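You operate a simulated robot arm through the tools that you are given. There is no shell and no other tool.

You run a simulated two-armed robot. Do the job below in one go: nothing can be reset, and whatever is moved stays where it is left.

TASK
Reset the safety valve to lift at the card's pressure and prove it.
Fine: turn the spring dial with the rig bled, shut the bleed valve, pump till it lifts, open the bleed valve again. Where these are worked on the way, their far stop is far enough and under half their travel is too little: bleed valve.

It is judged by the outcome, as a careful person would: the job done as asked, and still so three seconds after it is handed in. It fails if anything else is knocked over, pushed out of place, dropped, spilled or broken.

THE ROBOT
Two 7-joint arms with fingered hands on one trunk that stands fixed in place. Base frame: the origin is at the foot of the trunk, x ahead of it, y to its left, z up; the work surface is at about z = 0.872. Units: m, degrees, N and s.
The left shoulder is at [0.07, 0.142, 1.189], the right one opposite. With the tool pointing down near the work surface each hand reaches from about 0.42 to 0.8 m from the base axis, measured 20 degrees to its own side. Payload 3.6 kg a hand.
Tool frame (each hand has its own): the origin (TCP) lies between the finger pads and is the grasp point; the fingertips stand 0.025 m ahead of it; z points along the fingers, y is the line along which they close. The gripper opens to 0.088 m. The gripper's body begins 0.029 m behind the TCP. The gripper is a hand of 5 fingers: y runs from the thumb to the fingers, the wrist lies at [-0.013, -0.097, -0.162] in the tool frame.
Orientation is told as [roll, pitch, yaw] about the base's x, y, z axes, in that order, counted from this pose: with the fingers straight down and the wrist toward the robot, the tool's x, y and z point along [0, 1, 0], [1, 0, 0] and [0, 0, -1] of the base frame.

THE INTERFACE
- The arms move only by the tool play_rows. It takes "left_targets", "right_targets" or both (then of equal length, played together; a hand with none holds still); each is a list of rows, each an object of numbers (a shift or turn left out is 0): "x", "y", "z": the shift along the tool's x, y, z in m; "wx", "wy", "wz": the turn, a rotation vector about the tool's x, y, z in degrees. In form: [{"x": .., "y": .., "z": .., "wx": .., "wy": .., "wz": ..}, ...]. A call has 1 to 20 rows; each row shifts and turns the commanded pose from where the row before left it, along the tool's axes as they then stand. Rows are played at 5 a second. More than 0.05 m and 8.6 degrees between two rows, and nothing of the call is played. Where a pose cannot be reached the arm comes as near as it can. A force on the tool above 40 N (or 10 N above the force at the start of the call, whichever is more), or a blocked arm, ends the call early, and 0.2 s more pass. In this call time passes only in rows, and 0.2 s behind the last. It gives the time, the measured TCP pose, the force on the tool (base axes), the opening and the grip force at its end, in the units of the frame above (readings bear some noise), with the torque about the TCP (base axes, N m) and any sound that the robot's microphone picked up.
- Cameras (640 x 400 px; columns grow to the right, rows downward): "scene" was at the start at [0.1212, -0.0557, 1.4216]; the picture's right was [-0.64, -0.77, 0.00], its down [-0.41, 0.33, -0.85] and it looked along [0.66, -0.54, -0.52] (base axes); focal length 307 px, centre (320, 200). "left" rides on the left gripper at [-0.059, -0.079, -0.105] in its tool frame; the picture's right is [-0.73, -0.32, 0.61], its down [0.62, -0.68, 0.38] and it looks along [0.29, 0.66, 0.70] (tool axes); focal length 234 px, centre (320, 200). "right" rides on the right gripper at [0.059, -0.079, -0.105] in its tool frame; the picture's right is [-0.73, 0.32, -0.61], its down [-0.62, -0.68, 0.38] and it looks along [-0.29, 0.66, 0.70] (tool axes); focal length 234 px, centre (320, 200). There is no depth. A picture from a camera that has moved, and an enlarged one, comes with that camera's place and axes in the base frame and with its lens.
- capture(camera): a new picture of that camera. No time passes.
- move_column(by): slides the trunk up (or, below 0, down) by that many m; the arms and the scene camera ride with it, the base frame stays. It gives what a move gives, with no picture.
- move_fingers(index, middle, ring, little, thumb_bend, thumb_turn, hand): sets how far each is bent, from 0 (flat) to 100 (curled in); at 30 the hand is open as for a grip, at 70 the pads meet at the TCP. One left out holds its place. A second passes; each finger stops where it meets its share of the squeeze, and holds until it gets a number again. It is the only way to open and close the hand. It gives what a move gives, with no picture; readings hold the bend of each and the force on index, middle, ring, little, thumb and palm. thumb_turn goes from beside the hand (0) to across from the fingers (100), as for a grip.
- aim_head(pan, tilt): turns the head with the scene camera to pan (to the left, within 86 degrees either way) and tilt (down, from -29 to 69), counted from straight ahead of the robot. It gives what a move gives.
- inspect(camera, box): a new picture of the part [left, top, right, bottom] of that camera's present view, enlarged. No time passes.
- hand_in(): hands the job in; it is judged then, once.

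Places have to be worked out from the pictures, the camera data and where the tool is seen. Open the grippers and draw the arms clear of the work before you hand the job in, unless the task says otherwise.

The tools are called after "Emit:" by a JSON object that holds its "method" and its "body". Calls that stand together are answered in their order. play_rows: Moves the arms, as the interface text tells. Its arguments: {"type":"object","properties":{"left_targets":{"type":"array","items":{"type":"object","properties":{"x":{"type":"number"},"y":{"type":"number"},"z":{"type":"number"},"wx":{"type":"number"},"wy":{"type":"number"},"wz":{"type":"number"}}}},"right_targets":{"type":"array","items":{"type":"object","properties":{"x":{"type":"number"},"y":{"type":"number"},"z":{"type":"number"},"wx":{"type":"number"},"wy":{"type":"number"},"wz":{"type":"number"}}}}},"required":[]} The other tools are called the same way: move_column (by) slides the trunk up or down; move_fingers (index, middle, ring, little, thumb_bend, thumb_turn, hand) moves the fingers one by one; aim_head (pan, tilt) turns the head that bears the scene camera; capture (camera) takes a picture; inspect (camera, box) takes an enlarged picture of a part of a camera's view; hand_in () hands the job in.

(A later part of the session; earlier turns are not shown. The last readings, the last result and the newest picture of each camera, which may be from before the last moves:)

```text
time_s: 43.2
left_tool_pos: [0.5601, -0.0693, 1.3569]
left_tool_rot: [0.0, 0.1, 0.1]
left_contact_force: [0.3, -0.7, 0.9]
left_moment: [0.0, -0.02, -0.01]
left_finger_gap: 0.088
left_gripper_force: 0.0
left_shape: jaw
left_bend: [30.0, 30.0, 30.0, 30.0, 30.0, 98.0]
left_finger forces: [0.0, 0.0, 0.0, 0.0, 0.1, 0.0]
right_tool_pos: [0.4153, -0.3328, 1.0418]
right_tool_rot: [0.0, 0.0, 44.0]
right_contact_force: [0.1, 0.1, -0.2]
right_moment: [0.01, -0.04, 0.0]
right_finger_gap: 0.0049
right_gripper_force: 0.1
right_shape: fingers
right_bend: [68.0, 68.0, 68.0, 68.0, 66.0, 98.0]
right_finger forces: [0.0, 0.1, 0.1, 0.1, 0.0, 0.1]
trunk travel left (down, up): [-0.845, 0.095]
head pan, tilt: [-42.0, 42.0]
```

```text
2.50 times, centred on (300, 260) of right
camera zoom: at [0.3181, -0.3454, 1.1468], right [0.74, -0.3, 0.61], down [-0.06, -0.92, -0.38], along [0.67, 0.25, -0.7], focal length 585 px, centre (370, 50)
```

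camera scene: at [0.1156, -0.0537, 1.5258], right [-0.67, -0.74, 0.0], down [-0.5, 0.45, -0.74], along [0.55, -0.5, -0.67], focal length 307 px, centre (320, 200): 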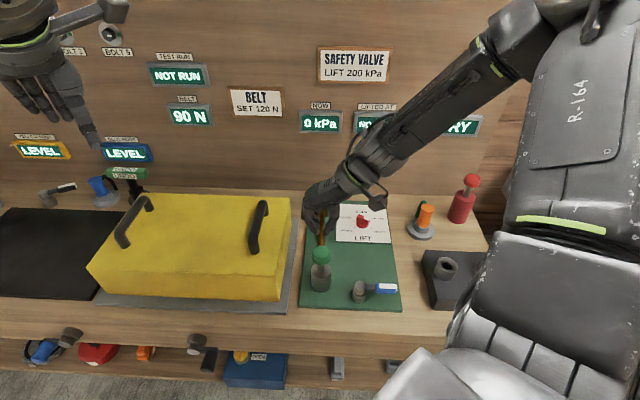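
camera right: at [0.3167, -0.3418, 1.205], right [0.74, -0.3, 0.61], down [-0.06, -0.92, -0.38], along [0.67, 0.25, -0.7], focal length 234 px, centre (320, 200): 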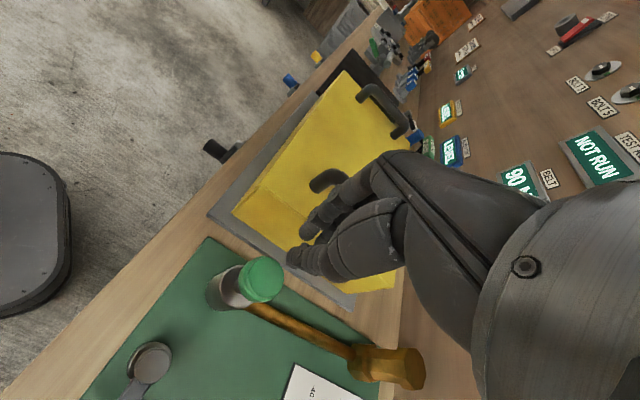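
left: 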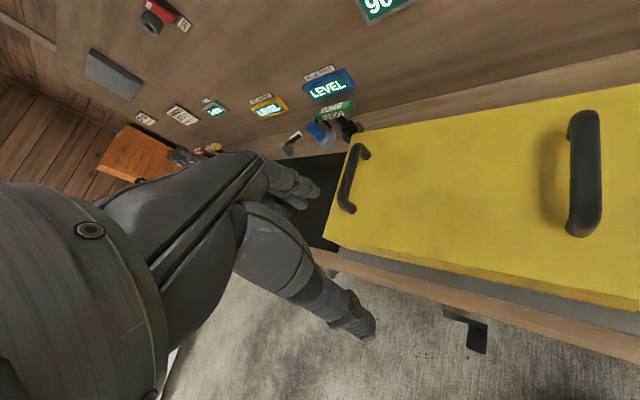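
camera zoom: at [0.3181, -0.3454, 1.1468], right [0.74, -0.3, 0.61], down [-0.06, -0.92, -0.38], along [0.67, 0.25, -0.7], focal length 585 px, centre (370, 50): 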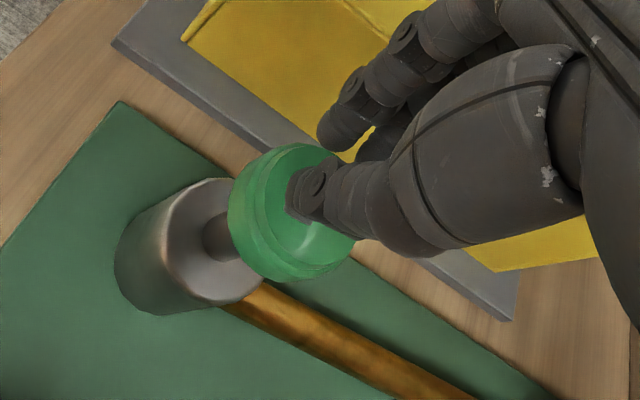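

There is no contact yet at TCP z 1.042. I nudge slightly toward the thumb side to centre over the dome, then press down in small steps.

Emit:
{"method": "play_rows", "body": {"right_targets": [{"x": 0.003, "y": -0.004}, {"z": 0.004}, {"z": 0.004}, {"z": 0.004}, {"z": 0.004}]}}

Emit:
{"method": "capture", "body": {"camera": "scene"}}

Emit:
{"method": "inspect", "body": {"camera": "scene", "box": [270, 180, 390, 310]}}

Emit:
{"method": "inspect", "body": {"camera": "right", "box": [200, 180, 400, 340]}}

```text
time_s: 44.4
left_tool_pos: [0.5589, -0.0681, 1.3559]
left_tool_rot: [0.0, 0.0, 0.1]
left_contact_force: [-0.8, 0.3, -0.1]
left_moment: [0.02, -0.02, 0.01]
left_finger_gap: 0.0873
left_gripper_force: 0.0
left_shape: jaw
left_bend: [30.0, 30.0, 30.0, 30.0, 30.0, 98.0]
left_finger forces: [0.1, 0.0, 0.0, 0.0, 0.0, 0.0]
right_tool_pos: [0.4107, -0.333, 1.0275]
right_tool_rot: [0.0, -0.1, 44.1]
right_contact_force: [-0.5, -0.7, -0.3]
right_moment: [0.0, 0.0, 0.01]
right_finger_gap: 0.0046
right_gripper_force: 0.0
right_shape: fingers
right_bend: [68.0, 68.0, 68.0, 68.0, 66.0, 98.0]
right_finger forces: [0.1, 0.0, 0.0, 0.0, 0.0, 0.0]
trunk travel left (down, up): [-0.845, 0.095]
head pan, tilt: [-42.0, 42.0]
```

```text
taken
camera scene: at [0.1143, -0.0548, 1.5259], right [-0.67, -0.74, 0.0], down [-0.5, 0.45, -0.74], along [0.55, -0.5, -0.67], focal length 307 px, centre (320, 200)
```

scene: 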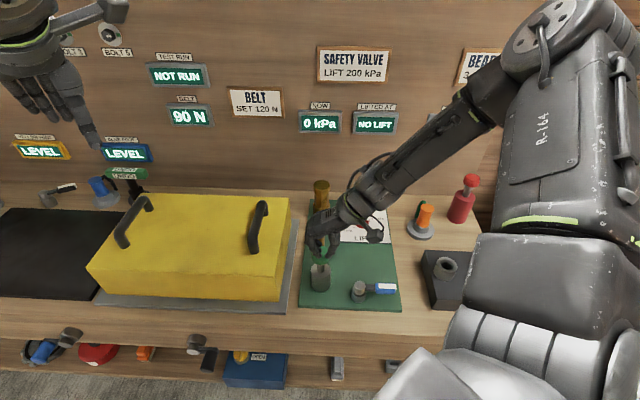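

```text
3.08 times, centred on (330, 245) of scene
camera zoom: at [0.1143, -0.0548, 1.5259], right [-0.67, -0.74, 0.0], down [-0.5, 0.45, -0.74], along [0.55, -0.5, -0.67], focal length 946 px, centre (289, 62)
```

zoom: 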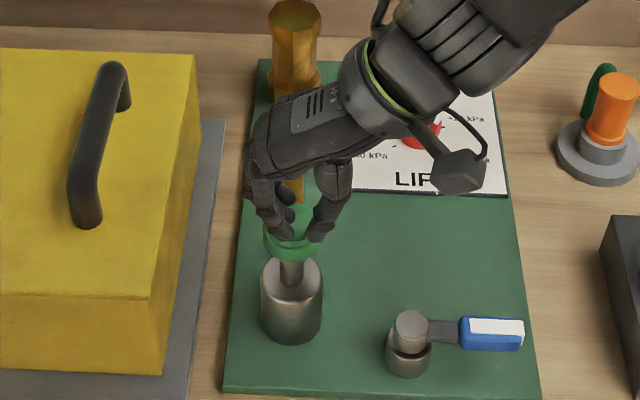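

```text
2.50 times, centred on (300, 260) of right
camera zoom: at [0.3125, -0.3454, 1.1314], right [0.74, -0.3, 0.61], down [-0.06, -0.92, -0.38], along [0.67, 0.25, -0.7], focal length 585 px, centre (370, 50)
```

zoom: 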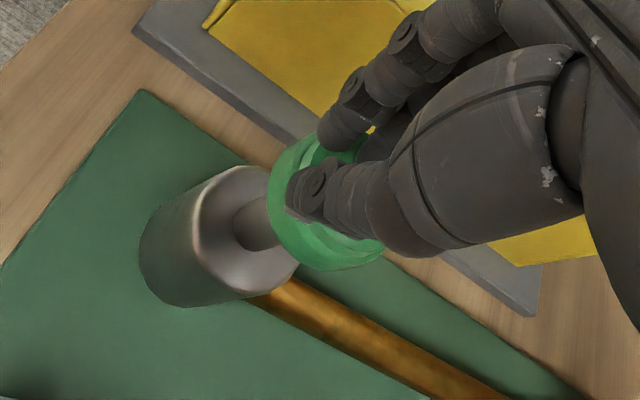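

Contact hasn't come at tip z ≈ 1.002. Re-triangulating from all the views gives the knob centre at about (0.423, -0.337, 0.988). I lift slightly, shift over that point and press again.

Emit:
{"method": "play_rows", "body": {"right_targets": [{"z": -0.008}, {"x": -0.0114, "y": 0.006}, {"z": 0.004}, {"z": 0.004}, {"z": 0.004}]}}

Emit:
{"method": "inspect", "body": {"camera": "scene", "box": [270, 180, 390, 310]}}

Emit:
{"method": "inspect", "body": {"camera": "right", "box": [200, 180, 400, 340]}}

```text
time_s: 45.6
left_tool_pos: [0.5613, -0.0684, 1.3563]
left_tool_rot: [-0.1, 0.0, 0.1]
left_contact_force: [-0.5, -0.4, 0.4]
left_moment: [0.03, 0.03, -0.02]
left_finger_gap: 0.0878
left_gripper_force: 0.1
left_shape: jaw
left_bend: [30.0, 30.0, 30.0, 30.0, 30.0, 98.0]
left_finger forces: [0.1, 0.0, 0.1, 0.1, 0.0, 0.1]
right_tool_pos: [0.4243, -0.3374, 1.0229]
right_tool_rot: [0.1, 0.1, 43.9]
right_contact_force: [0.0, 0.3, 0.8]
right_moment: [0.01, -0.01, 0.0]
right_finger_gap: 0.0049
right_gripper_force: 0.0
right_shape: fingers
right_bend: [68.0, 68.0, 68.0, 68.0, 66.0, 98.0]
right_finger forces: [0.0, 0.0, 0.0, 0.1, 0.1, 0.0]
trunk travel left (down, up): [-0.845, 0.095]
head pan, tilt: [-42.0, 42.0]
```

```text
3.08 times, centred on (330, 245) of scene
camera zoom: at [0.1145, -0.0546, 1.5259], right [-0.67, -0.74, 0.0], down [-0.5, 0.45, -0.74], along [0.55, -0.5, -0.67], focal length 946 px, centre (289, 62)
```

zoom: 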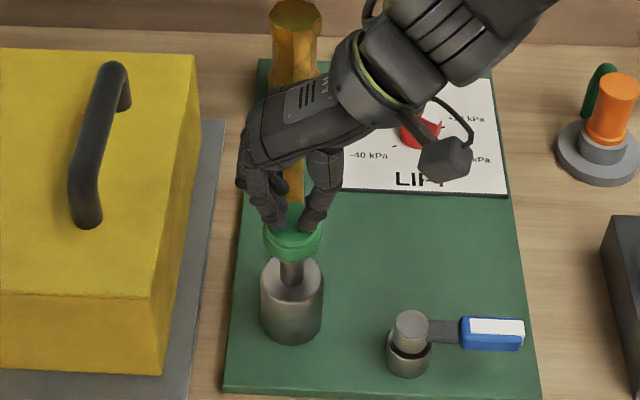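

```text
2.50 times, centred on (300, 260) of right
camera zoom: at [0.3255, -0.3505, 1.127], right [0.74, -0.3, 0.61], down [-0.06, -0.92, -0.38], along [0.67, 0.25, -0.7], focal length 585 px, centre (370, 50)
```

zoom: 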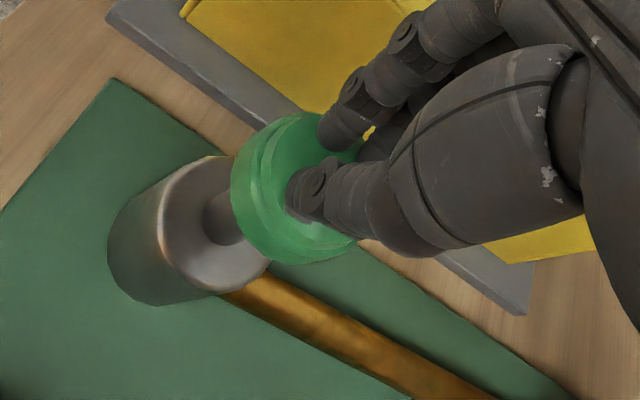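

The fingers are now centred over the dome and probably only just above it. I keep pressing down slowly.

Emit:
{"method": "play_rows", "body": {"right_targets": [{"z": 0.004}, {"z": 0.004}, {"z": 0.004}]}}

Emit:
{"method": "inspect", "body": {"camera": "scene", "box": [270, 90, 430, 310]}}

```text
time_s: 46.4
left_tool_pos: [0.5603, -0.0678, 1.3563]
left_tool_rot: [0.1, 0.0, 0.1]
left_contact_force: [-0.2, 0.2, 0.3]
left_moment: [-0.02, -0.01, 0.01]
left_finger_gap: 0.088
left_gripper_force: 0.0
left_shape: jaw
left_bend: [30.0, 30.0, 30.0, 30.0, 30.0, 98.0]
left_finger forces: [0.1, 0.1, 0.1, 0.1, 0.0, 0.0]
right_tool_pos: [0.4231, -0.3372, 1.0122]
right_tool_rot: [0.0, -0.1, 44.0]
right_contact_force: [0.4, 0.2, 1.6]
right_moment: [-0.01, 0.03, 0.02]
right_finger_gap: 0.0042
right_gripper_force: 1.0
right_shape: fingers
right_bend: [68.0, 68.0, 68.0, 68.0, 66.0, 98.0]
right_finger forces: [0.0, 0.3, 0.0, 0.1, 2.2, 0.0]
trunk travel left (down, up): [-0.845, 0.095]
head pan, tilt: [-42.0, 42.0]
```

```text
1.82 times, centred on (350, 200) of scene
camera zoom: at [0.1138, -0.0544, 1.526], right [-0.67, -0.74, 0.0], down [-0.5, 0.45, -0.74], along [0.55, -0.5, -0.67], focal length 559 px, centre (266, 200)
```

zoom: 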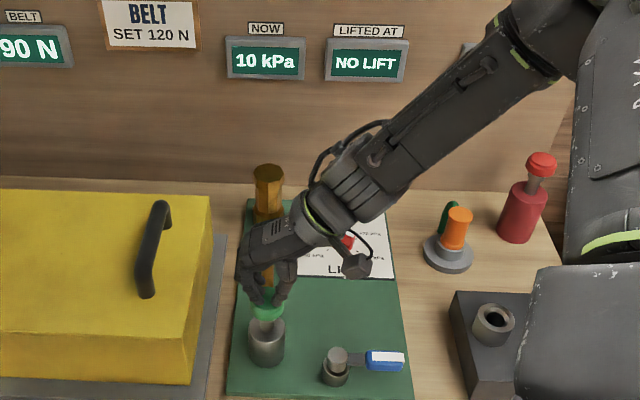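

NOW already reads 10 kPa, so the valve is shut and the pump works with little force. I continue the stroke down.

Emit:
{"method": "play_rows", "body": {"right_targets": [{"z": 0.004}, {"z": 0.004}, {"z": 0.004}, {"z": 0.004}]}}

Emit:
{"method": "inspect", "body": {"camera": "scene", "box": [270, 90, 430, 310]}}

```text
time_s: 47.4
left_tool_pos: [0.5592, -0.0684, 1.3571]
left_tool_rot: [0.0, -0.1, 0.1]
left_contact_force: [0.0, 0.0, -0.5]
left_moment: [0.02, 0.03, -0.01]
left_finger_gap: 0.0875
left_gripper_force: 0.0
left_shape: jaw
left_bend: [30.0, 30.0, 30.0, 30.0, 30.0, 98.0]
left_finger forces: [0.0, 0.1, 0.0, 0.0, 0.0, 0.0]
right_tool_pos: [0.4234, -0.338, 0.9953]
right_tool_rot: [-0.1, 0.0, 44.0]
right_contact_force: [0.1, -0.2, 6.8]
right_moment: [-0.04, 0.12, 0.03]
right_finger_gap: 0.0043
right_gripper_force: 3.6
right_shape: fingers
right_bend: [68.0, 68.0, 68.0, 68.0, 67.0, 98.0]
right_finger forces: [0.1, 0.4, 0.0, 0.1, 6.0, 0.0]
trunk travel left (down, up): [-0.845, 0.095]
head pan, tilt: [-42.0, 42.0]
```

```text
1.82 times, centred on (350, 200) of scene
camera zoom: at [0.1133, -0.0541, 1.526], right [-0.67, -0.74, 0.0], down [-0.5, 0.45, -0.74], along [0.55, -0.5, -0.67], focal length 559 px, centre (266, 200)
```

zoom: 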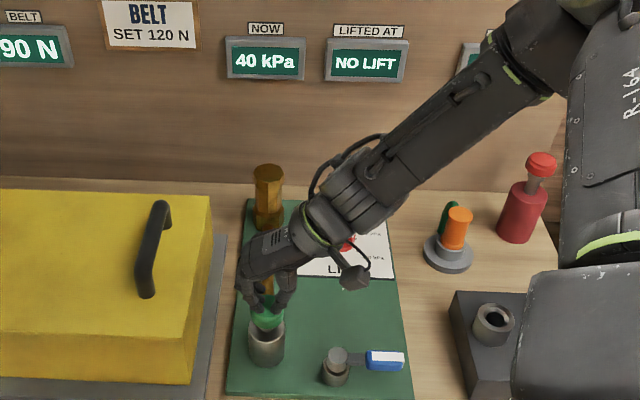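

40 kPa. I press on toward the bottom of the stroke.

Emit:
{"method": "play_rows", "body": {"right_targets": [{"z": 0.004}, {"z": 0.004}]}}

Emit:
{"method": "inspect", "body": {"camera": "scene", "box": [270, 90, 430, 310]}}

```text
time_s: 48.0
left_tool_pos: [0.5594, -0.0678, 1.357]
left_tool_rot: [0.0, -0.1, 0.2]
left_contact_force: [-0.8, 0.7, -0.1]
left_moment: [0.02, 0.01, -0.02]
left_finger_gap: 0.0876
left_gripper_force: 0.0
left_shape: jaw
left_bend: [30.0, 30.0, 30.0, 30.0, 30.0, 98.0]
left_finger forces: [0.1, 0.0, 0.1, 0.0, 0.0, 0.1]
right_tool_pos: [0.422, -0.3375, 0.9872]
right_tool_rot: [0.0, 0.0, 44.0]
right_contact_force: [-0.2, -1.3, 9.6]
right_moment: [-0.09, 0.1, -0.02]
right_finger_gap: 0.0043
right_gripper_force: 4.0
right_shape: fingers
right_bend: [68.0, 68.0, 68.0, 68.0, 67.0, 98.0]
right_finger forces: [0.0, 0.6, 0.0, 0.1, 8.0, 0.0]
trunk travel left (down, up): [-0.845, 0.095]
head pan, tilt: [-42.0, 42.0]
heard: click
```

```text
1.82 times, centred on (350, 200) of scene
camera zoom: at [0.1131, -0.0541, 1.526], right [-0.67, -0.74, 0.0], down [-0.5, 0.45, -0.74], along [0.55, -0.5, -0.67], focal length 559 px, centre (266, 200)
```

zoom: 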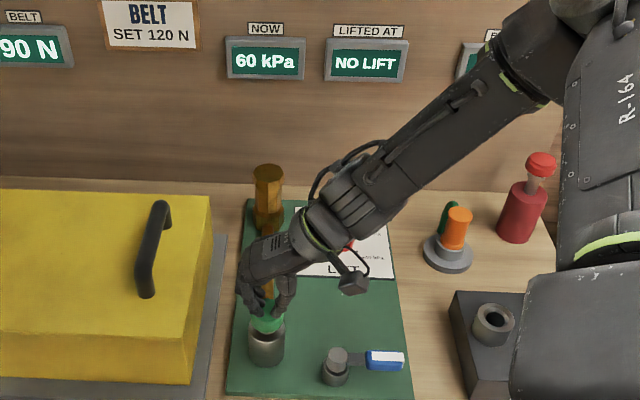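

A click came at the end of the stroke, with NOW at 60 kPa. I raise back to let the knob return and check that the pressure holds.

Emit:
{"method": "play_rows", "body": {"right_targets": [{"z": -0.01}, {"z": -0.01}, {"z": -0.01}, {"z": -0.008}]}}

Emit:
{"method": "inspect", "body": {"camera": "scene", "box": [270, 90, 430, 310]}}

```text
time_s: 49.0
left_tool_pos: [0.5598, -0.0689, 1.3565]
left_tool_rot: [0.0, -0.1, 0.1]
left_contact_force: [0.0, -0.9, 0.2]
left_moment: [0.01, 0.0, 0.0]
left_finger_gap: 0.0876
left_gripper_force: 0.0
left_shape: jaw
left_bend: [30.0, 30.0, 30.0, 30.0, 30.0, 98.0]
left_finger forces: [0.1, 0.0, 0.0, 0.0, 0.1, 0.1]
right_tool_pos: [0.4232, -0.3364, 1.0226]
right_tool_rot: [0.1, 0.0, 44.0]
right_contact_force: [0.1, -0.2, 0.1]
right_moment: [-0.01, -0.02, -0.02]
right_finger_gap: 0.0047
right_gripper_force: 0.0
right_shape: fingers
right_bend: [68.0, 68.0, 68.0, 68.0, 66.0, 98.0]
right_finger forces: [0.1, 0.1, 0.1, 0.0, 0.0, 0.0]
trunk travel left (down, up): [-0.845, 0.095]
head pan, tilt: [-42.0, 42.0]
```

```text
1.82 times, centred on (350, 200) of scene
camera zoom: at [0.114, -0.0543, 1.5258], right [-0.67, -0.74, 0.0], down [-0.5, 0.45, -0.74], along [0.55, -0.5, -0.67], focal length 559 px, centre (266, 200)
```

zoom: 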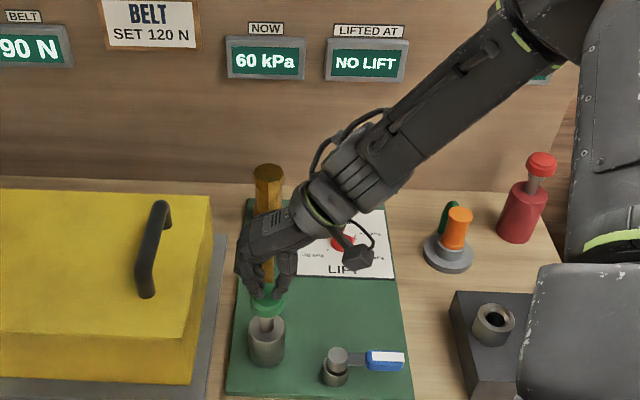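

60 kPa holds and the knob sprang back. I do the second stroke, down and up.

Emit:
{"method": "play_rows", "body": {"right_targets": [{"z": 0.006}, {"z": 0.006}, {"z": 0.006}, {"z": 0.006}, {"z": 0.006}, {"z": 0.006}, {"z": -0.009}, {"z": -0.009}, {"z": -0.009}, {"z": -0.009}]}}

Emit:
{"method": "inspect", "body": {"camera": "scene", "box": [270, 90, 430, 310]}}

```text
time_s: 51.2
left_tool_pos: [0.5611, -0.068, 1.3576]
left_tool_rot: [-0.1, -0.1, 0.1]
left_contact_force: [0.0, -0.2, 0.3]
left_moment: [-0.01, -0.02, 0.03]
left_finger_gap: 0.0878
left_gripper_force: 0.0
left_shape: jaw
left_bend: [30.0, 30.0, 30.0, 30.0, 30.0, 98.0]
left_finger forces: [0.0, 0.0, 0.0, 0.0, 0.0, 0.0]
right_tool_pos: [0.4229, -0.3369, 1.0248]
right_tool_rot: [0.0, 0.0, 43.9]
right_contact_force: [-0.4, 1.3, 0.9]
right_moment: [-0.01, 0.0, 0.01]
right_finger_gap: 0.0048
right_gripper_force: 0.1
right_shape: fingers
right_bend: [68.0, 68.0, 68.0, 68.0, 66.0, 97.0]
right_finger forces: [0.1, 0.0, 0.0, 0.0, 0.0, 0.0]
trunk travel left (down, up): [-0.845, 0.095]
head pan, tilt: [-42.0, 42.0]
heard: click
```

```text
1.82 times, centred on (350, 200) of scene
camera zoom: at [0.114, -0.0543, 1.5258], right [-0.67, -0.74, 0.0], down [-0.5, 0.45, -0.74], along [0.55, -0.5, -0.67], focal length 559 px, centre (266, 200)
```

zoom: 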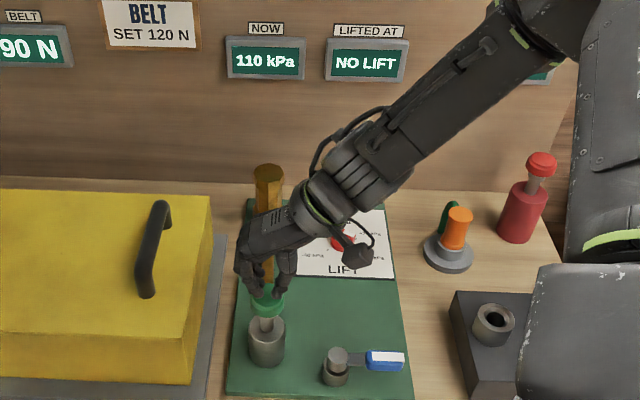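

110 kPa. I do the third stroke.

Emit:
{"method": "play_rows", "body": {"right_targets": [{"z": 0.006}, {"z": 0.006}, {"z": 0.006}, {"z": 0.006}, {"z": 0.006}, {"z": 0.007}, {"z": -0.009}, {"z": -0.009}, {"z": -0.009}, {"z": -0.01}]}}

Emit:
{"method": "inspect", "body": {"camera": "scene", "box": [270, 90, 430, 310]}}

```text
time_s: 53.4
left_tool_pos: [0.5589, -0.0682, 1.3578]
left_tool_rot: [-0.1, 0.0, 0.1]
left_contact_force: [0.2, -0.8, 0.0]
left_moment: [-0.01, 0.01, 0.03]
left_finger_gap: 0.0875
left_gripper_force: 0.0
left_shape: jaw
left_bend: [30.0, 30.0, 30.0, 30.0, 30.0, 98.0]
left_finger forces: [0.0, 0.0, 0.0, 0.0, 0.0, 0.0]
right_tool_pos: [0.4228, -0.3354, 1.0247]
right_tool_rot: [0.0, 0.0, 44.0]
right_contact_force: [-0.3, 0.3, 0.0]
right_moment: [0.01, 0.01, 0.01]
right_finger_gap: 0.0044
right_gripper_force: 0.1
right_shape: fingers
right_bend: [68.0, 68.0, 68.0, 68.0, 66.0, 98.0]
right_finger forces: [0.0, 0.1, 0.1, 0.0, 0.1, 0.0]
trunk travel left (down, up): [-0.845, 0.095]
head pan, tilt: [-42.0, 42.0]
heard: click
```

```text
1.82 times, centred on (350, 200) of scene
camera zoom: at [0.1139, -0.0541, 1.5259], right [-0.67, -0.74, 0.0], down [-0.5, 0.45, -0.74], along [0.55, -0.5, -0.67], focal length 559 px, centre (266, 200)
```

zoom: 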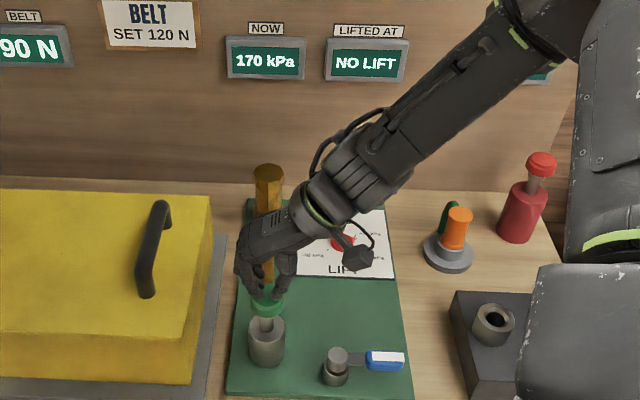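

170 kPa, with nothing lifted at the old 160. The fourth stroke goes slowly to catch the lift.

Emit:
{"method": "play_rows", "body": {"right_targets": [{"z": 0.006}, {"z": 0.004}, {"z": 0.004}, {"z": 0.004}, {"z": 0.003}, {"z": 0.003}]}}

Emit:
{"method": "inspect", "body": {"camera": "scene", "box": [270, 90, 430, 310]}}

```text
time_s: 54.8
left_tool_pos: [0.5595, -0.0683, 1.3584]
left_tool_rot: [0.0, 0.0, 0.1]
left_contact_force: [0.6, -0.5, -0.1]
left_moment: [0.01, -0.06, -0.01]
left_finger_gap: 0.0879
left_gripper_force: 0.1
left_shape: jaw
left_bend: [30.0, 30.0, 30.0, 30.0, 30.0, 98.0]
left_finger forces: [0.1, 0.0, 0.1, 0.0, 0.1, 0.0]
right_tool_pos: [0.421, -0.3391, 1.0004]
right_tool_rot: [0.1, 0.0, 44.0]
right_contact_force: [0.1, 0.3, 5.5]
right_moment: [0.02, 0.08, 0.0]
right_finger_gap: 0.004
right_gripper_force: 3.1
right_shape: fingers
right_bend: [68.0, 68.0, 68.0, 68.0, 67.0, 98.0]
right_finger forces: [0.1, 0.7, 0.0, 0.1, 4.7, 0.0]
trunk travel left (down, up): [-0.845, 0.095]
head pan, tilt: [-42.0, 42.0]
```

```text
1.82 times, centred on (350, 200) of scene
camera zoom: at [0.1135, -0.0541, 1.526], right [-0.67, -0.74, 0.0], down [-0.5, 0.45, -0.74], along [0.55, -0.5, -0.67], focal length 559 px, centre (266, 200)
```

zoom: 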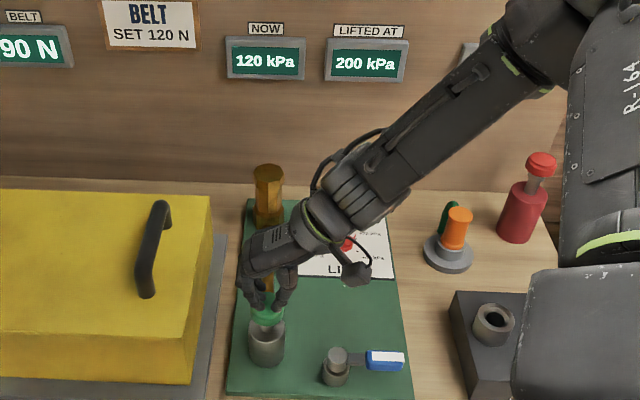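

It lifted: LIFTED AT 200 kPa, with NOW dropped to 120. I leave the pump alone now, rise clear, turn to yaw 0 and open the hand part way to reopen the bleed lever.

Emit:
{"method": "play_rows", "body": {"right_targets": [{"z": -0.02}, {"z": -0.03}, {"z": -0.04}, {"wz": 8}, {"wz": 8}, {"wz": 8}, {"wz": 8}, {"wz": 8}, {"wz": 4}, {"x": -0.0164, "y": -0.0242}, {"x": -0.0164, "y": -0.0242}, {"x": -0.0164, "y": -0.0242}, {"x": -0.0164, "y": -0.0242}, {"x": -0.0164, "y": -0.0242}]}}

Emit:
{"method": "move_fingers", "body": {"hand": "right", "index": 40, "middle": 40, "ring": 40, "little": 40, "thumb_bend": 45}}

Emit:
{"method": "capture", "body": {"camera": "right"}}

Emit:
{"method": "capture", "body": {"camera": "scene"}}

```text
time_s: 57.8
left_tool_pos: [0.5582, -0.0682, 1.3585]
left_tool_rot: [0.0, -0.1, 0.1]
left_contact_force: [-0.2, 0.6, 1.1]
left_moment: [-0.02, 0.0, -0.01]
left_finger_gap: 0.0879
left_gripper_force: 0.1
left_shape: jaw
left_bend: [30.0, 30.0, 30.0, 30.0, 30.0, 98.0]
left_finger forces: [0.0, 0.0, 0.0, 0.0, 0.0, 0.0]
right_tool_pos: [0.3012, -0.4203, 1.0907]
right_tool_rot: [0.0, 0.0, 0.0]
right_contact_force: [-0.4, 0.6, -0.4]
right_moment: [-0.02, 0.0, 0.02]
right_finger_gap: 0.0046
right_gripper_force: 0.0
right_shape: fingers
right_bend: [68.0, 68.0, 68.0, 68.0, 66.0, 97.0]
right_finger forces: [0.0, 0.0, 0.0, 0.1, 0.1, 0.0]
trunk travel left (down, up): [-0.845, 0.095]
head pan, tilt: [-42.0, 42.0]
```

```text
time_s: 58.8
left_tool_pos: [0.5604, -0.0686, 1.357]
left_tool_rot: [0.0, -0.1, 0.1]
left_contact_force: [0.4, -0.5, 0.2]
left_moment: [0.03, 0.02, -0.01]
left_finger_gap: 0.0874
left_gripper_force: 0.1
left_shape: jaw
left_bend: [30.0, 30.0, 30.0, 30.0, 30.0, 98.0]
left_finger forces: [0.1, 0.1, 0.1, 0.0, 0.0, 0.0]
right_tool_pos: [0.3025, -0.4208, 1.0908]
right_tool_rot: [0.1, 0.1, 0.0]
right_contact_force: [-0.5, 0.2, 0.7]
right_moment: [0.02, -0.02, 0.05]
right_finger_gap: 0.0577
right_gripper_force: 0.1
right_shape: fingers
right_bend: [40.0, 40.0, 40.0, 40.0, 45.0, 97.0]
right_finger forces: [0.0, 0.0, 0.0, 0.0, 0.0, 0.0]
trunk travel left (down, up): [-0.845, 0.095]
head pan, tilt: [-42.0, 42.0]
```

```text
taken
camera right: at [0.2229, -0.3616, 1.1951], right [0.32, -0.73, 0.61], down [-0.68, -0.62, -0.38], along [0.66, -0.29, -0.7], focal length 234 px, centre (320, 200)
```

right: 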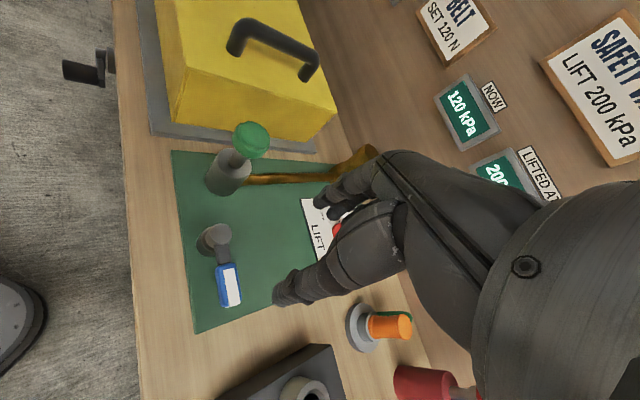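

```text
taken
camera scene: at [0.1142, -0.0547, 1.5259], right [-0.67, -0.74, 0.0], down [-0.5, 0.45, -0.74], along [0.55, -0.5, -0.67], focal length 307 px, centre (320, 200)
```

scene: 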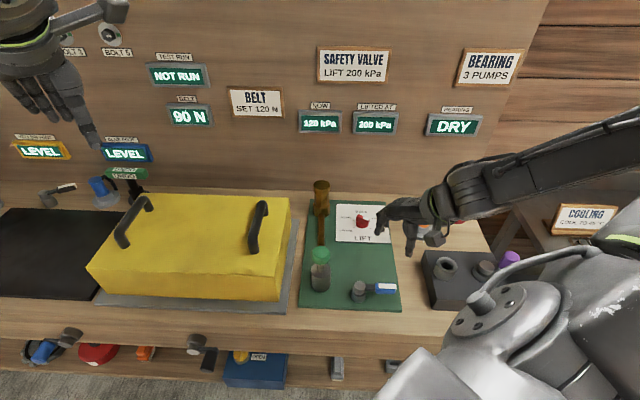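

LIFTED AT 200 holds. The hand is over the handle with thumb on the near side and fingers on the far side. I lower around it.

Emit:
{"method": "play_rows", "body": {"right_targets": [{"z": 0.03}, {"z": 0.03}, {"z": 0.03}, {"z": 0.03}]}}

Emit:
{"method": "inspect", "body": {"camera": "right", "box": [180, 160, 380, 320]}}

Emit:
{"method": "inspect", "body": {"camera": "scene", "box": [320, 230, 430, 340]}}

```text
time_s: 59.8
left_tool_pos: [0.5607, -0.0691, 1.3561]
left_tool_rot: [0.0, 0.0, 0.1]
left_contact_force: [-0.2, -0.4, 0.5]
left_moment: [-0.02, 0.02, -0.02]
left_finger_gap: 0.0877
left_gripper_force: 0.0
left_shape: jaw
left_bend: [30.0, 30.0, 30.0, 30.0, 30.0, 98.0]
left_finger forces: [0.1, 0.0, 0.1, 0.0, 0.1, 0.0]
right_tool_pos: [0.3026, -0.4191, 0.9716]
right_tool_rot: [0.1, 0.1, 0.0]
right_contact_force: [0.2, 0.5, 0.2]
right_moment: [-0.01, 0.04, 0.01]
right_finger_gap: 0.0576
right_gripper_force: 0.0
right_shape: fingers
right_bend: [40.0, 40.0, 40.0, 40.0, 45.0, 97.0]
right_finger forces: [0.1, 0.0, 0.1, 0.0, 0.1, 0.1]
trunk travel left (down, up): [-0.845, 0.095]
head pan, tilt: [-42.0, 42.0]
```

```text
2.50 times, centred on (280, 240) of right
camera zoom: at [0.2229, -0.3601, 1.0754], right [0.32, -0.73, 0.61], down [-0.68, -0.62, -0.38], along [0.66, -0.29, -0.7], focal length 585 px, centre (420, 100)
```

zoom: 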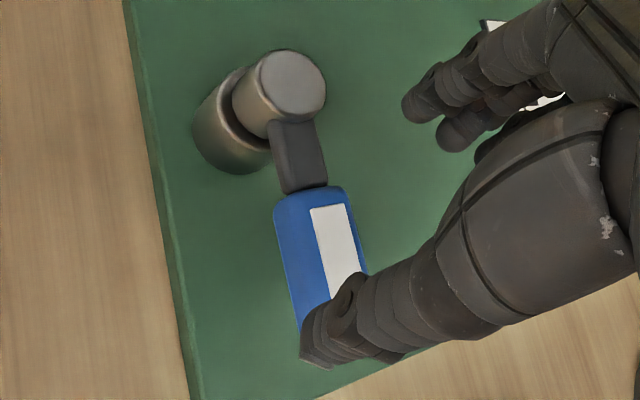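

```text
3.64 times, centred on (375, 285) of scene
camera zoom: at [0.1148, -0.0556, 1.5258], right [-0.67, -0.74, 0.0], down [-0.5, 0.45, -0.74], along [0.55, -0.5, -0.67], focal length 1118 px, centre (120, -109)
```

zoom: 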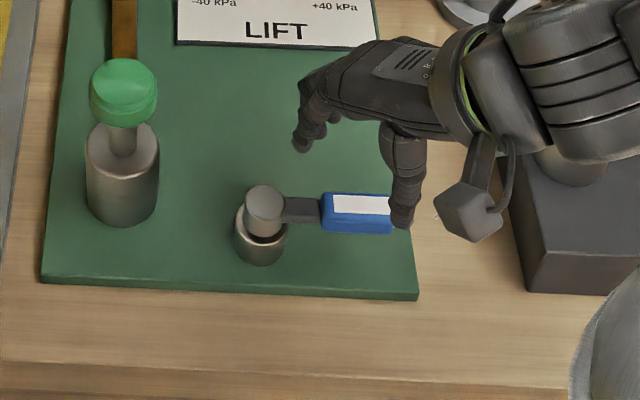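

The thumb lands clear on the near side, but the index finger could graze the lever's arm. I open the fingers a bit more, shift 8 mm toward the handle's end, then lower the rest.

Emit:
{"method": "move_fingers", "body": {"hand": "right", "index": 22, "middle": 22, "ring": 22, "little": 22, "thumb_bend": 45}}

Emit:
{"method": "play_rows", "body": {"right_targets": [{"x": -0.008}, {"z": 0.015}, {"z": 0.015}, {"z": 0.013}]}}

Emit:
{"method": "inspect", "body": {"camera": "right", "box": [180, 160, 380, 320]}}

Emit:
{"method": "inspect", "body": {"camera": "scene", "box": [320, 230, 430, 340]}}

```text
time_s: 60.8
left_tool_pos: [0.5595, -0.069, 1.3572]
left_tool_rot: [-0.1, 0.0, 0.0]
left_contact_force: [0.1, 0.1, 0.1]
left_moment: [0.0, 0.02, 0.02]
left_finger_gap: 0.0876
left_gripper_force: 0.1
left_shape: jaw
left_bend: [30.0, 30.0, 30.0, 30.0, 30.0, 98.0]
left_finger forces: [0.1, 0.0, 0.1, 0.1, 0.0, 0.0]
right_tool_pos: [0.3016, -0.4187, 0.9724]
right_tool_rot: [0.0, -0.1, -0.1]
right_contact_force: [-0.2, -0.3, 0.7]
right_moment: [-0.01, -0.02, -0.01]
right_finger_gap: 0.0786
right_gripper_force: 0.1
right_shape: fingers
right_bend: [22.0, 22.0, 22.0, 22.0, 45.0, 97.0]
right_finger forces: [0.0, 0.1, 0.0, 0.0, 0.1, 0.0]
trunk travel left (down, up): [-0.845, 0.095]
head pan, tilt: [-42.0, 42.0]
```

```text
time_s: 61.8
left_tool_pos: [0.5604, -0.0692, 1.3565]
left_tool_rot: [0.0, 0.1, 0.1]
left_contact_force: [-0.6, -0.4, -0.6]
left_moment: [-0.01, 0.03, 0.01]
left_finger_gap: 0.0876
left_gripper_force: 0.0
left_shape: jaw
left_bend: [30.0, 30.0, 30.0, 30.0, 30.0, 98.0]
left_finger forces: [0.0, 0.0, 0.0, 0.1, 0.0, 0.0]
right_tool_pos: [0.3019, -0.4277, 0.9278]
right_tool_rot: [0.0, 0.0, 0.0]
right_contact_force: [-0.3, 0.8, 0.0]
right_moment: [0.04, -0.01, 0.03]
right_finger_gap: 0.0786
right_gripper_force: 0.0
right_shape: fingers
right_bend: [22.0, 22.0, 22.0, 22.0, 45.0, 97.0]
right_finger forces: [0.0, 0.0, 0.0, 0.1, 0.0, 0.1]
trunk travel left (down, up): [-0.845, 0.095]
head pan, tilt: [-42.0, 42.0]
```

```text
2.50 times, centred on (280, 240) of right
camera zoom: at [0.223, -0.3692, 1.0323], right [0.32, -0.73, 0.61], down [-0.68, -0.62, -0.38], along [0.66, -0.29, -0.7], focal length 585 px, centre (420, 100)
```

zoom: 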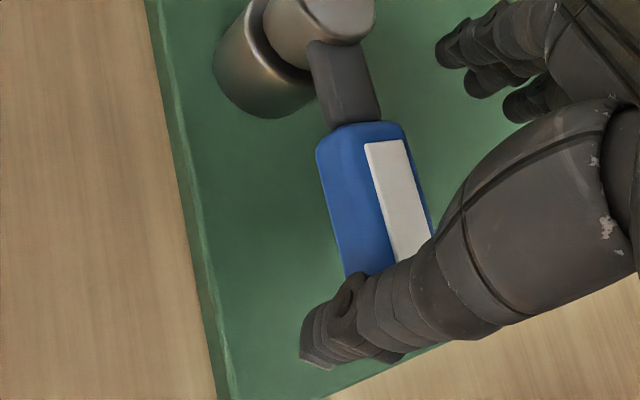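

```text
3.64 times, centred on (375, 285) of scene
camera zoom: at [0.1142, -0.0548, 1.5259], right [-0.67, -0.74, 0.0], down [-0.5, 0.45, -0.74], along [0.55, -0.5, -0.67], focal length 1118 px, centre (120, -109)
```

zoom: 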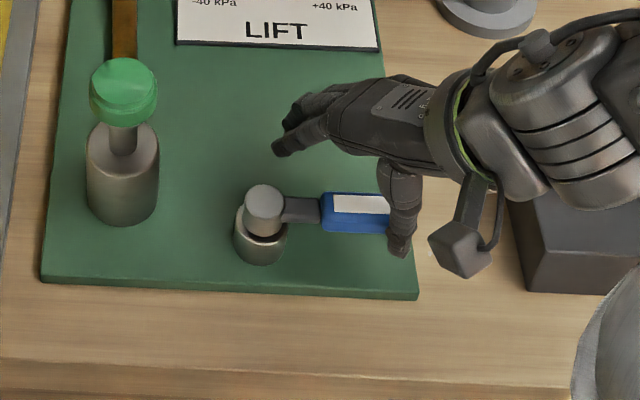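

The thumb sits at the very end of the handle. I open the fingers further for clearance and shift about 17 mm along the lever toward the pivot, so that the thumb pushes on its near face.

Emit:
{"method": "move_fingers", "body": {"hand": "right", "index": 5, "middle": 10, "ring": 10, "little": 10}}

Emit:
{"method": "play_rows", "body": {"right_targets": [{"x": 0.006, "y": 0.002}, {"x": 0.006, "y": 0.004}]}}

Emit:
{"method": "inspect", "body": {"camera": "right", "box": [180, 160, 380, 320]}}

Emit:
{"method": "inspect", "body": {"camera": "scene", "box": [320, 230, 430, 340]}}

```text
time_s: 62.8
left_tool_pos: [0.5594, -0.0688, 1.3565]
left_tool_rot: [0.1, 0.0, 0.0]
left_contact_force: [0.1, -0.5, -0.2]
left_moment: [-0.01, 0.04, -0.01]
left_finger_gap: 0.0877
left_gripper_force: 0.1
left_shape: jaw
left_bend: [30.0, 30.0, 30.0, 30.0, 30.0, 98.0]
left_finger forces: [0.0, 0.1, 0.0, 0.1, 0.1, 0.0]
right_tool_pos: [0.3014, -0.4275, 0.928]
right_tool_rot: [-0.1, -0.1, -0.1]
right_contact_force: [-0.2, -0.2, 0.2]
right_moment: [0.02, -0.03, 0.01]
right_finger_gap: 0.0977
right_gripper_force: 0.1
right_shape: fingers
right_bend: [5.0, 10.0, 10.0, 10.0, 45.0, 97.0]
right_finger forces: [0.0, 0.1, 0.0, 0.0, 0.1, 0.1]
trunk travel left (down, up): [-0.845, 0.095]
head pan, tilt: [-42.0, 42.0]
```

```text
time_s: 63.4
left_tool_pos: [0.5601, -0.0685, 1.3571]
left_tool_rot: [0.0, 0.0, 0.1]
left_contact_force: [0.6, 0.7, -0.5]
left_moment: [-0.01, 0.0, 0.01]
left_finger_gap: 0.0877
left_gripper_force: 0.1
left_shape: jaw
left_bend: [30.0, 30.0, 30.0, 30.0, 30.0, 98.0]
left_finger forces: [0.0, 0.0, 0.0, 0.0, 0.0, 0.0]
right_tool_pos: [0.3085, -0.4155, 0.9264]
right_tool_rot: [0.0, 0.1, 0.0]
right_contact_force: [0.4, -0.2, 0.0]
right_moment: [0.02, 0.01, -0.01]
right_finger_gap: 0.0975
right_gripper_force: 0.1
right_shape: fingers
right_bend: [5.0, 10.0, 10.0, 10.0, 45.0, 97.0]
right_finger forces: [0.1, 0.0, 0.0, 0.0, 0.0, 0.0]
trunk travel left (down, up): [-0.845, 0.095]
head pan, tilt: [-42.0, 42.0]
```

```text
2.50 times, centred on (280, 240) of right
camera zoom: at [0.2293, -0.3567, 1.0316], right [0.32, -0.73, 0.61], down [-0.68, -0.62, -0.38], along [0.66, -0.29, -0.7], focal length 585 px, centre (420, 100)
```

zoom: 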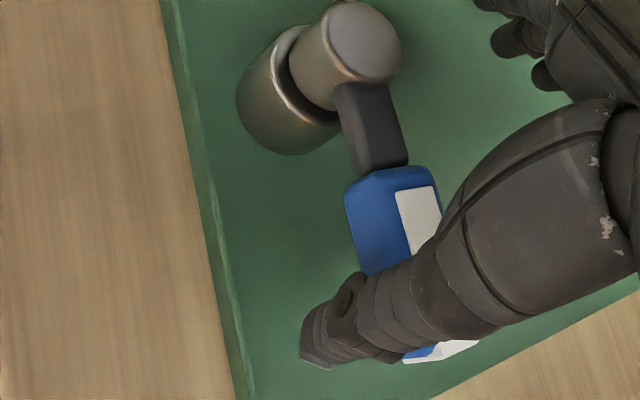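

```text
3.64 times, centred on (375, 285) of scene
camera zoom: at [0.1144, -0.0545, 1.5259], right [-0.67, -0.74, 0.0], down [-0.5, 0.45, -0.74], along [0.55, -0.5, -0.67], focal length 1118 px, centre (120, -109)
```

zoom: 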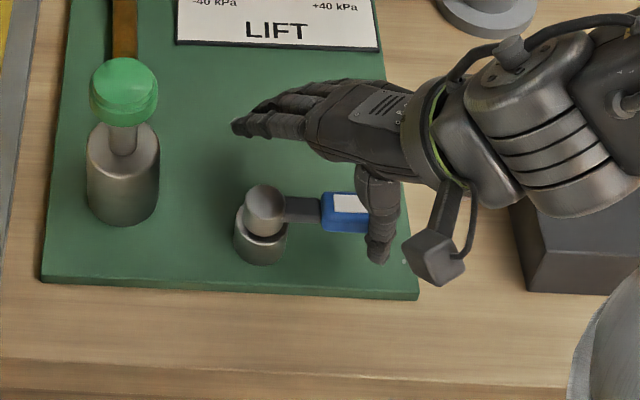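

The thumb is now alongside the handle's near face. I push along the opening direction in small steps.

Emit:
{"method": "play_rows", "body": {"right_targets": [{"x": -0.0042, "y": 0.0042}, {"x": -0.0042, "y": 0.0042}, {"x": -0.0042, "y": 0.0042}, {"x": -0.0035, "y": 0.005}]}}

Emit:
{"method": "inspect", "body": {"camera": "scene", "box": [270, 90, 430, 340]}}

Emit:
{"method": "inspect", "body": {"camera": "right", "box": [180, 160, 380, 320]}}

```text
time_s: 64.4
left_tool_pos: [0.561, -0.0689, 1.3577]
left_tool_rot: [0.0, 0.0, 0.1]
left_contact_force: [0.5, 0.4, 0.3]
left_moment: [-0.03, -0.02, -0.01]
left_finger_gap: 0.0876
left_gripper_force: 0.0
left_shape: jaw
left_bend: [30.0, 30.0, 30.0, 30.0, 30.0, 98.0]
left_finger forces: [0.0, 0.0, 0.1, 0.0, 0.1, 0.1]
right_tool_pos: [0.326, -0.4325, 0.9267]
right_tool_rot: [0.0, 0.0, -0.1]
right_contact_force: [-1.0, 1.5, 1.7]
right_moment: [0.0, 0.01, -0.05]
right_finger_gap: 0.0997
right_gripper_force: 0.8
right_shape: fingers
right_bend: [5.0, 10.0, 10.0, 10.0, 43.0, 97.0]
right_finger forces: [0.1, 0.0, 0.0, 0.1, 2.1, 0.0]
trunk travel left (down, up): [-0.845, 0.095]
head pan, tilt: [-42.0, 42.0]
```

```text
1.60 times, centred on (350, 215) of scene
camera zoom: at [0.1137, -0.0545, 1.5259], right [-0.67, -0.74, 0.0], down [-0.5, 0.45, -0.74], along [0.55, -0.5, -0.67], focal length 492 px, centre (272, 176)
```

zoom: 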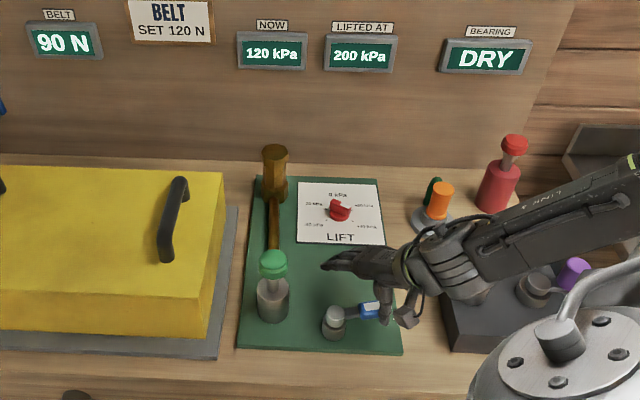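

```text
2.50 times, centred on (280, 240) of right
camera zoom: at [0.2463, -0.3735, 1.0319], right [0.32, -0.73, 0.61], down [-0.68, -0.62, -0.38], along [0.66, -0.29, -0.7], focal length 585 px, centre (420, 100)
```

zoom: 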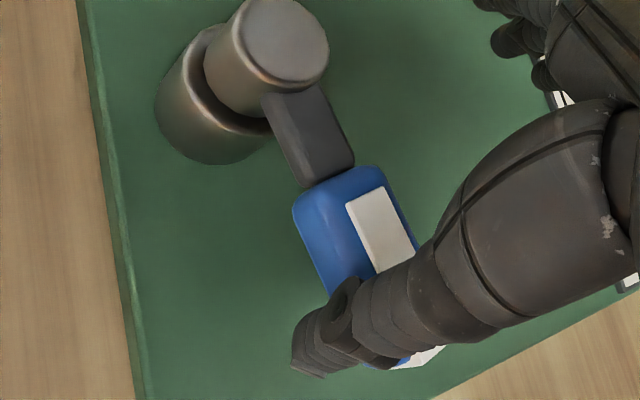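

The lever is moving with only 2 N on the thumb. I bring the fingers back in a little, away from the pump, and continue pushing along the arc.

Emit:
{"method": "move_fingers", "body": {"hand": "right", "index": 28, "middle": 28, "ring": 28, "little": 28}}

Emit:
{"method": "play_rows", "body": {"right_targets": [{"x": -0.0029, "y": 0.0052}, {"x": -0.0024, "y": 0.0055}, {"x": -0.0019, "y": 0.0057}, {"x": -0.0013, "y": 0.0059}, {"x": -0.0007, "y": 0.006}]}}

Emit:
{"method": "inspect", "body": {"camera": "scene", "box": [270, 90, 430, 340]}}

Emit:
{"method": "inspect", "body": {"camera": "right", "box": [180, 160, 380, 320]}}

```text
time_s: 65.4
left_tool_pos: [0.5597, -0.0683, 1.3573]
left_tool_rot: [0.0, 0.0, 0.1]
left_contact_force: [-0.2, 0.4, 0.8]
left_moment: [0.01, 0.0, 0.01]
left_finger_gap: 0.0878
left_gripper_force: 0.0
left_shape: jaw
left_bend: [30.0, 30.0, 30.0, 30.0, 30.0, 98.0]
left_finger forces: [0.0, 0.0, 0.1, 0.1, 0.0, 0.1]
right_tool_pos: [0.3261, -0.4316, 0.9279]
right_tool_rot: [-0.1, -0.1, -0.1]
right_contact_force: [-0.8, 0.4, 0.9]
right_moment: [-0.01, -0.02, 0.01]
right_finger_gap: 0.0729
right_gripper_force: 0.0
right_shape: fingers
right_bend: [28.0, 28.0, 28.0, 28.0, 44.0, 97.0]
right_finger forces: [0.0, 0.0, 0.0, 0.0, 1.0, 0.1]
trunk travel left (down, up): [-0.845, 0.095]
head pan, tilt: [-42.0, 42.0]
```

```text
time_s: 66.6
left_tool_pos: [0.5593, -0.0687, 1.3579]
left_tool_rot: [0.0, 0.0, 0.0]
left_contact_force: [-0.3, 0.0, -0.8]
left_moment: [-0.02, 0.03, -0.01]
left_finger_gap: 0.0877
left_gripper_force: 0.1
left_shape: jaw
left_bend: [30.0, 30.0, 30.0, 30.0, 30.0, 98.0]
left_finger forces: [0.0, 0.0, 0.0, 0.0, 0.0, 0.0]
right_tool_pos: [0.3536, -0.4426, 0.9273]
right_tool_rot: [0.1, 0.0, -0.1]
right_contact_force: [-2.8, -2.6, 2.7]
right_moment: [-0.03, 0.08, 0.05]
right_finger_gap: 0.0748
right_gripper_force: 2.4
right_shape: fingers
right_bend: [28.0, 28.0, 28.0, 28.0, 42.0, 99.0]
right_finger forces: [0.0, 0.0, 0.1, 0.0, 3.2, 0.0]
trunk travel left (down, up): [-0.845, 0.095]
head pan, tilt: [-42.0, 42.0]
```

```text
1.60 times, centred on (350, 215) of scene
camera zoom: at [0.1133, -0.055, 1.526], right [-0.67, -0.74, 0.0], down [-0.5, 0.45, -0.74], along [0.55, -0.5, -0.67], focal length 492 px, centre (272, 176)
```

zoom: 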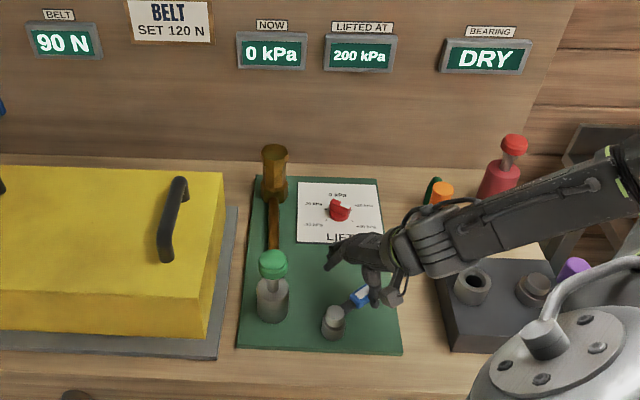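

```text
2.50 times, centred on (280, 240) of right
camera zoom: at [0.2742, -0.3831, 1.0311], right [0.32, -0.73, 0.61], down [-0.68, -0.62, -0.38], along [0.66, -0.29, -0.7], focal length 585 px, centre (420, 100)
```

zoom: 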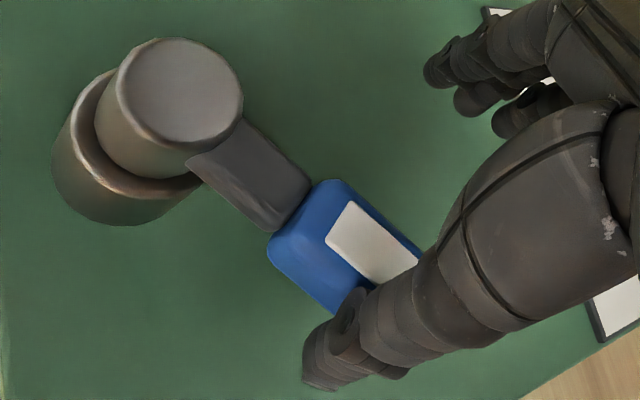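

NOW has fallen to 0 kPa and LIFTED AT stays at 200. I keep swinging the lever on to its open end.

Emit:
{"method": "play_rows", "body": {"right_targets": [{"y": 0.006}, {"x": 0.0002, "y": 0.006}, {"x": 0.0006, "y": 0.006}]}}

Emit:
{"method": "inspect", "body": {"camera": "scene", "box": [320, 230, 430, 340]}}

Emit:
{"method": "inspect", "body": {"camera": "right", "box": [180, 160, 380, 320]}}

```text
time_s: 67.4
left_tool_pos: [0.5591, -0.0692, 1.3573]
left_tool_rot: [-0.1, 0.0, 0.1]
left_contact_force: [-0.3, 0.0, 1.3]
left_moment: [0.01, 0.0, 0.0]
left_finger_gap: 0.0879
left_gripper_force: 0.1
left_shape: jaw
left_bend: [30.0, 30.0, 30.0, 30.0, 30.0, 98.0]
left_finger forces: [0.0, 0.1, 0.0, 0.0, 0.1, 0.0]
right_tool_pos: [0.371, -0.4409, 0.9261]
right_tool_rot: [0.1, -0.1, 0.1]
right_contact_force: [-1.1, -1.9, 2.2]
right_moment: [0.0, 0.06, 0.09]
right_finger_gap: 0.0739
right_gripper_force: 0.9
right_shape: fingers
right_bend: [28.0, 28.0, 28.0, 28.0, 43.0, 99.0]
right_finger forces: [0.0, 0.0, 0.1, 0.0, 2.1, 0.0]
trunk travel left (down, up): [-0.845, 0.095]
head pan, tilt: [-42.0, 42.0]
```

```text
3.64 times, centred on (375, 285) of scene
camera zoom: at [0.1137, -0.0549, 1.5259], right [-0.67, -0.74, 0.0], down [-0.5, 0.45, -0.74], along [0.55, -0.5, -0.67], focal length 1118 px, centre (120, -109)
```

zoom: 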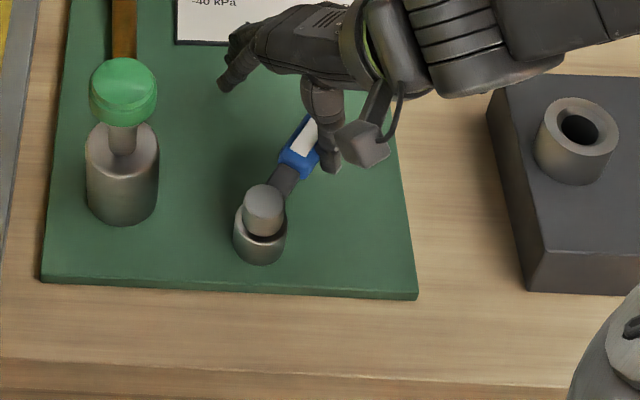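

```text
2.50 times, centred on (280, 240) of right
camera zoom: at [0.2923, -0.3824, 1.0317], right [0.32, -0.73, 0.61], down [-0.68, -0.62, -0.38], along [0.66, -0.29, -0.7], focal length 585 px, centre (420, 100)
```

zoom: 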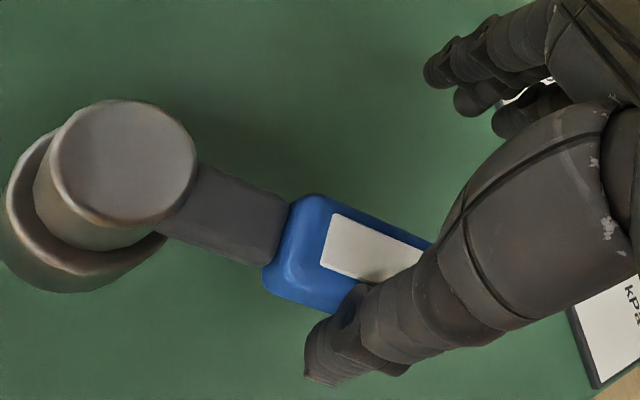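

The lever is close to its original position and still moving freely. I push a few more steps to find the open stop.

Emit:
{"method": "play_rows", "body": {"right_targets": [{"x": 0.001, "y": 0.005}, {"x": 0.0014, "y": 0.005}]}}

Emit:
{"method": "inspect", "body": {"camera": "scene", "box": [320, 230, 430, 340]}}

```text
time_s: 68.0
left_tool_pos: [0.5585, -0.0704, 1.3577]
left_tool_rot: [0.1, -0.2, 0.0]
left_contact_force: [-0.6, -0.2, -0.6]
left_moment: [0.01, 0.01, -0.02]
left_finger_gap: 0.0878
left_gripper_force: 0.2
left_shape: jaw
left_bend: [30.0, 30.0, 30.0, 30.0, 30.0, 98.0]
left_finger forces: [0.1, 0.1, 0.0, 0.0, 0.0, 0.0]
right_tool_pos: [0.3799, -0.4388, 0.9275]
right_tool_rot: [0.0, 0.0, -0.2]
right_contact_force: [-6.2, -3.5, 1.6]
right_moment: [-0.02, 0.08, 0.11]
right_finger_gap: 0.0795
right_gripper_force: 3.4
right_shape: fingers
right_bend: [28.0, 28.0, 28.0, 28.0, 39.0, 99.0]
right_finger forces: [0.1, 0.0, 0.0, 0.1, 7.0, 0.1]
trunk travel left (down, up): [-0.845, 0.095]
head pan, tilt: [-42.0, 42.0]
```

```text
3.64 times, centred on (375, 285) of scene
camera zoom: at [0.1118, -0.0554, 1.526], right [-0.67, -0.74, 0.0], down [-0.5, 0.45, -0.74], along [0.55, -0.5, -0.67], focal length 1118 px, centre (120, -109)
```

zoom: 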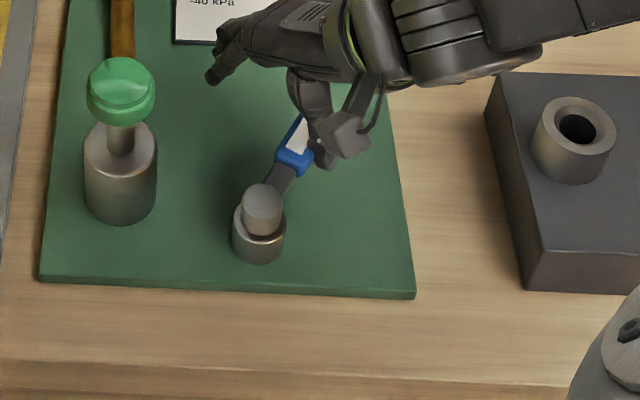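

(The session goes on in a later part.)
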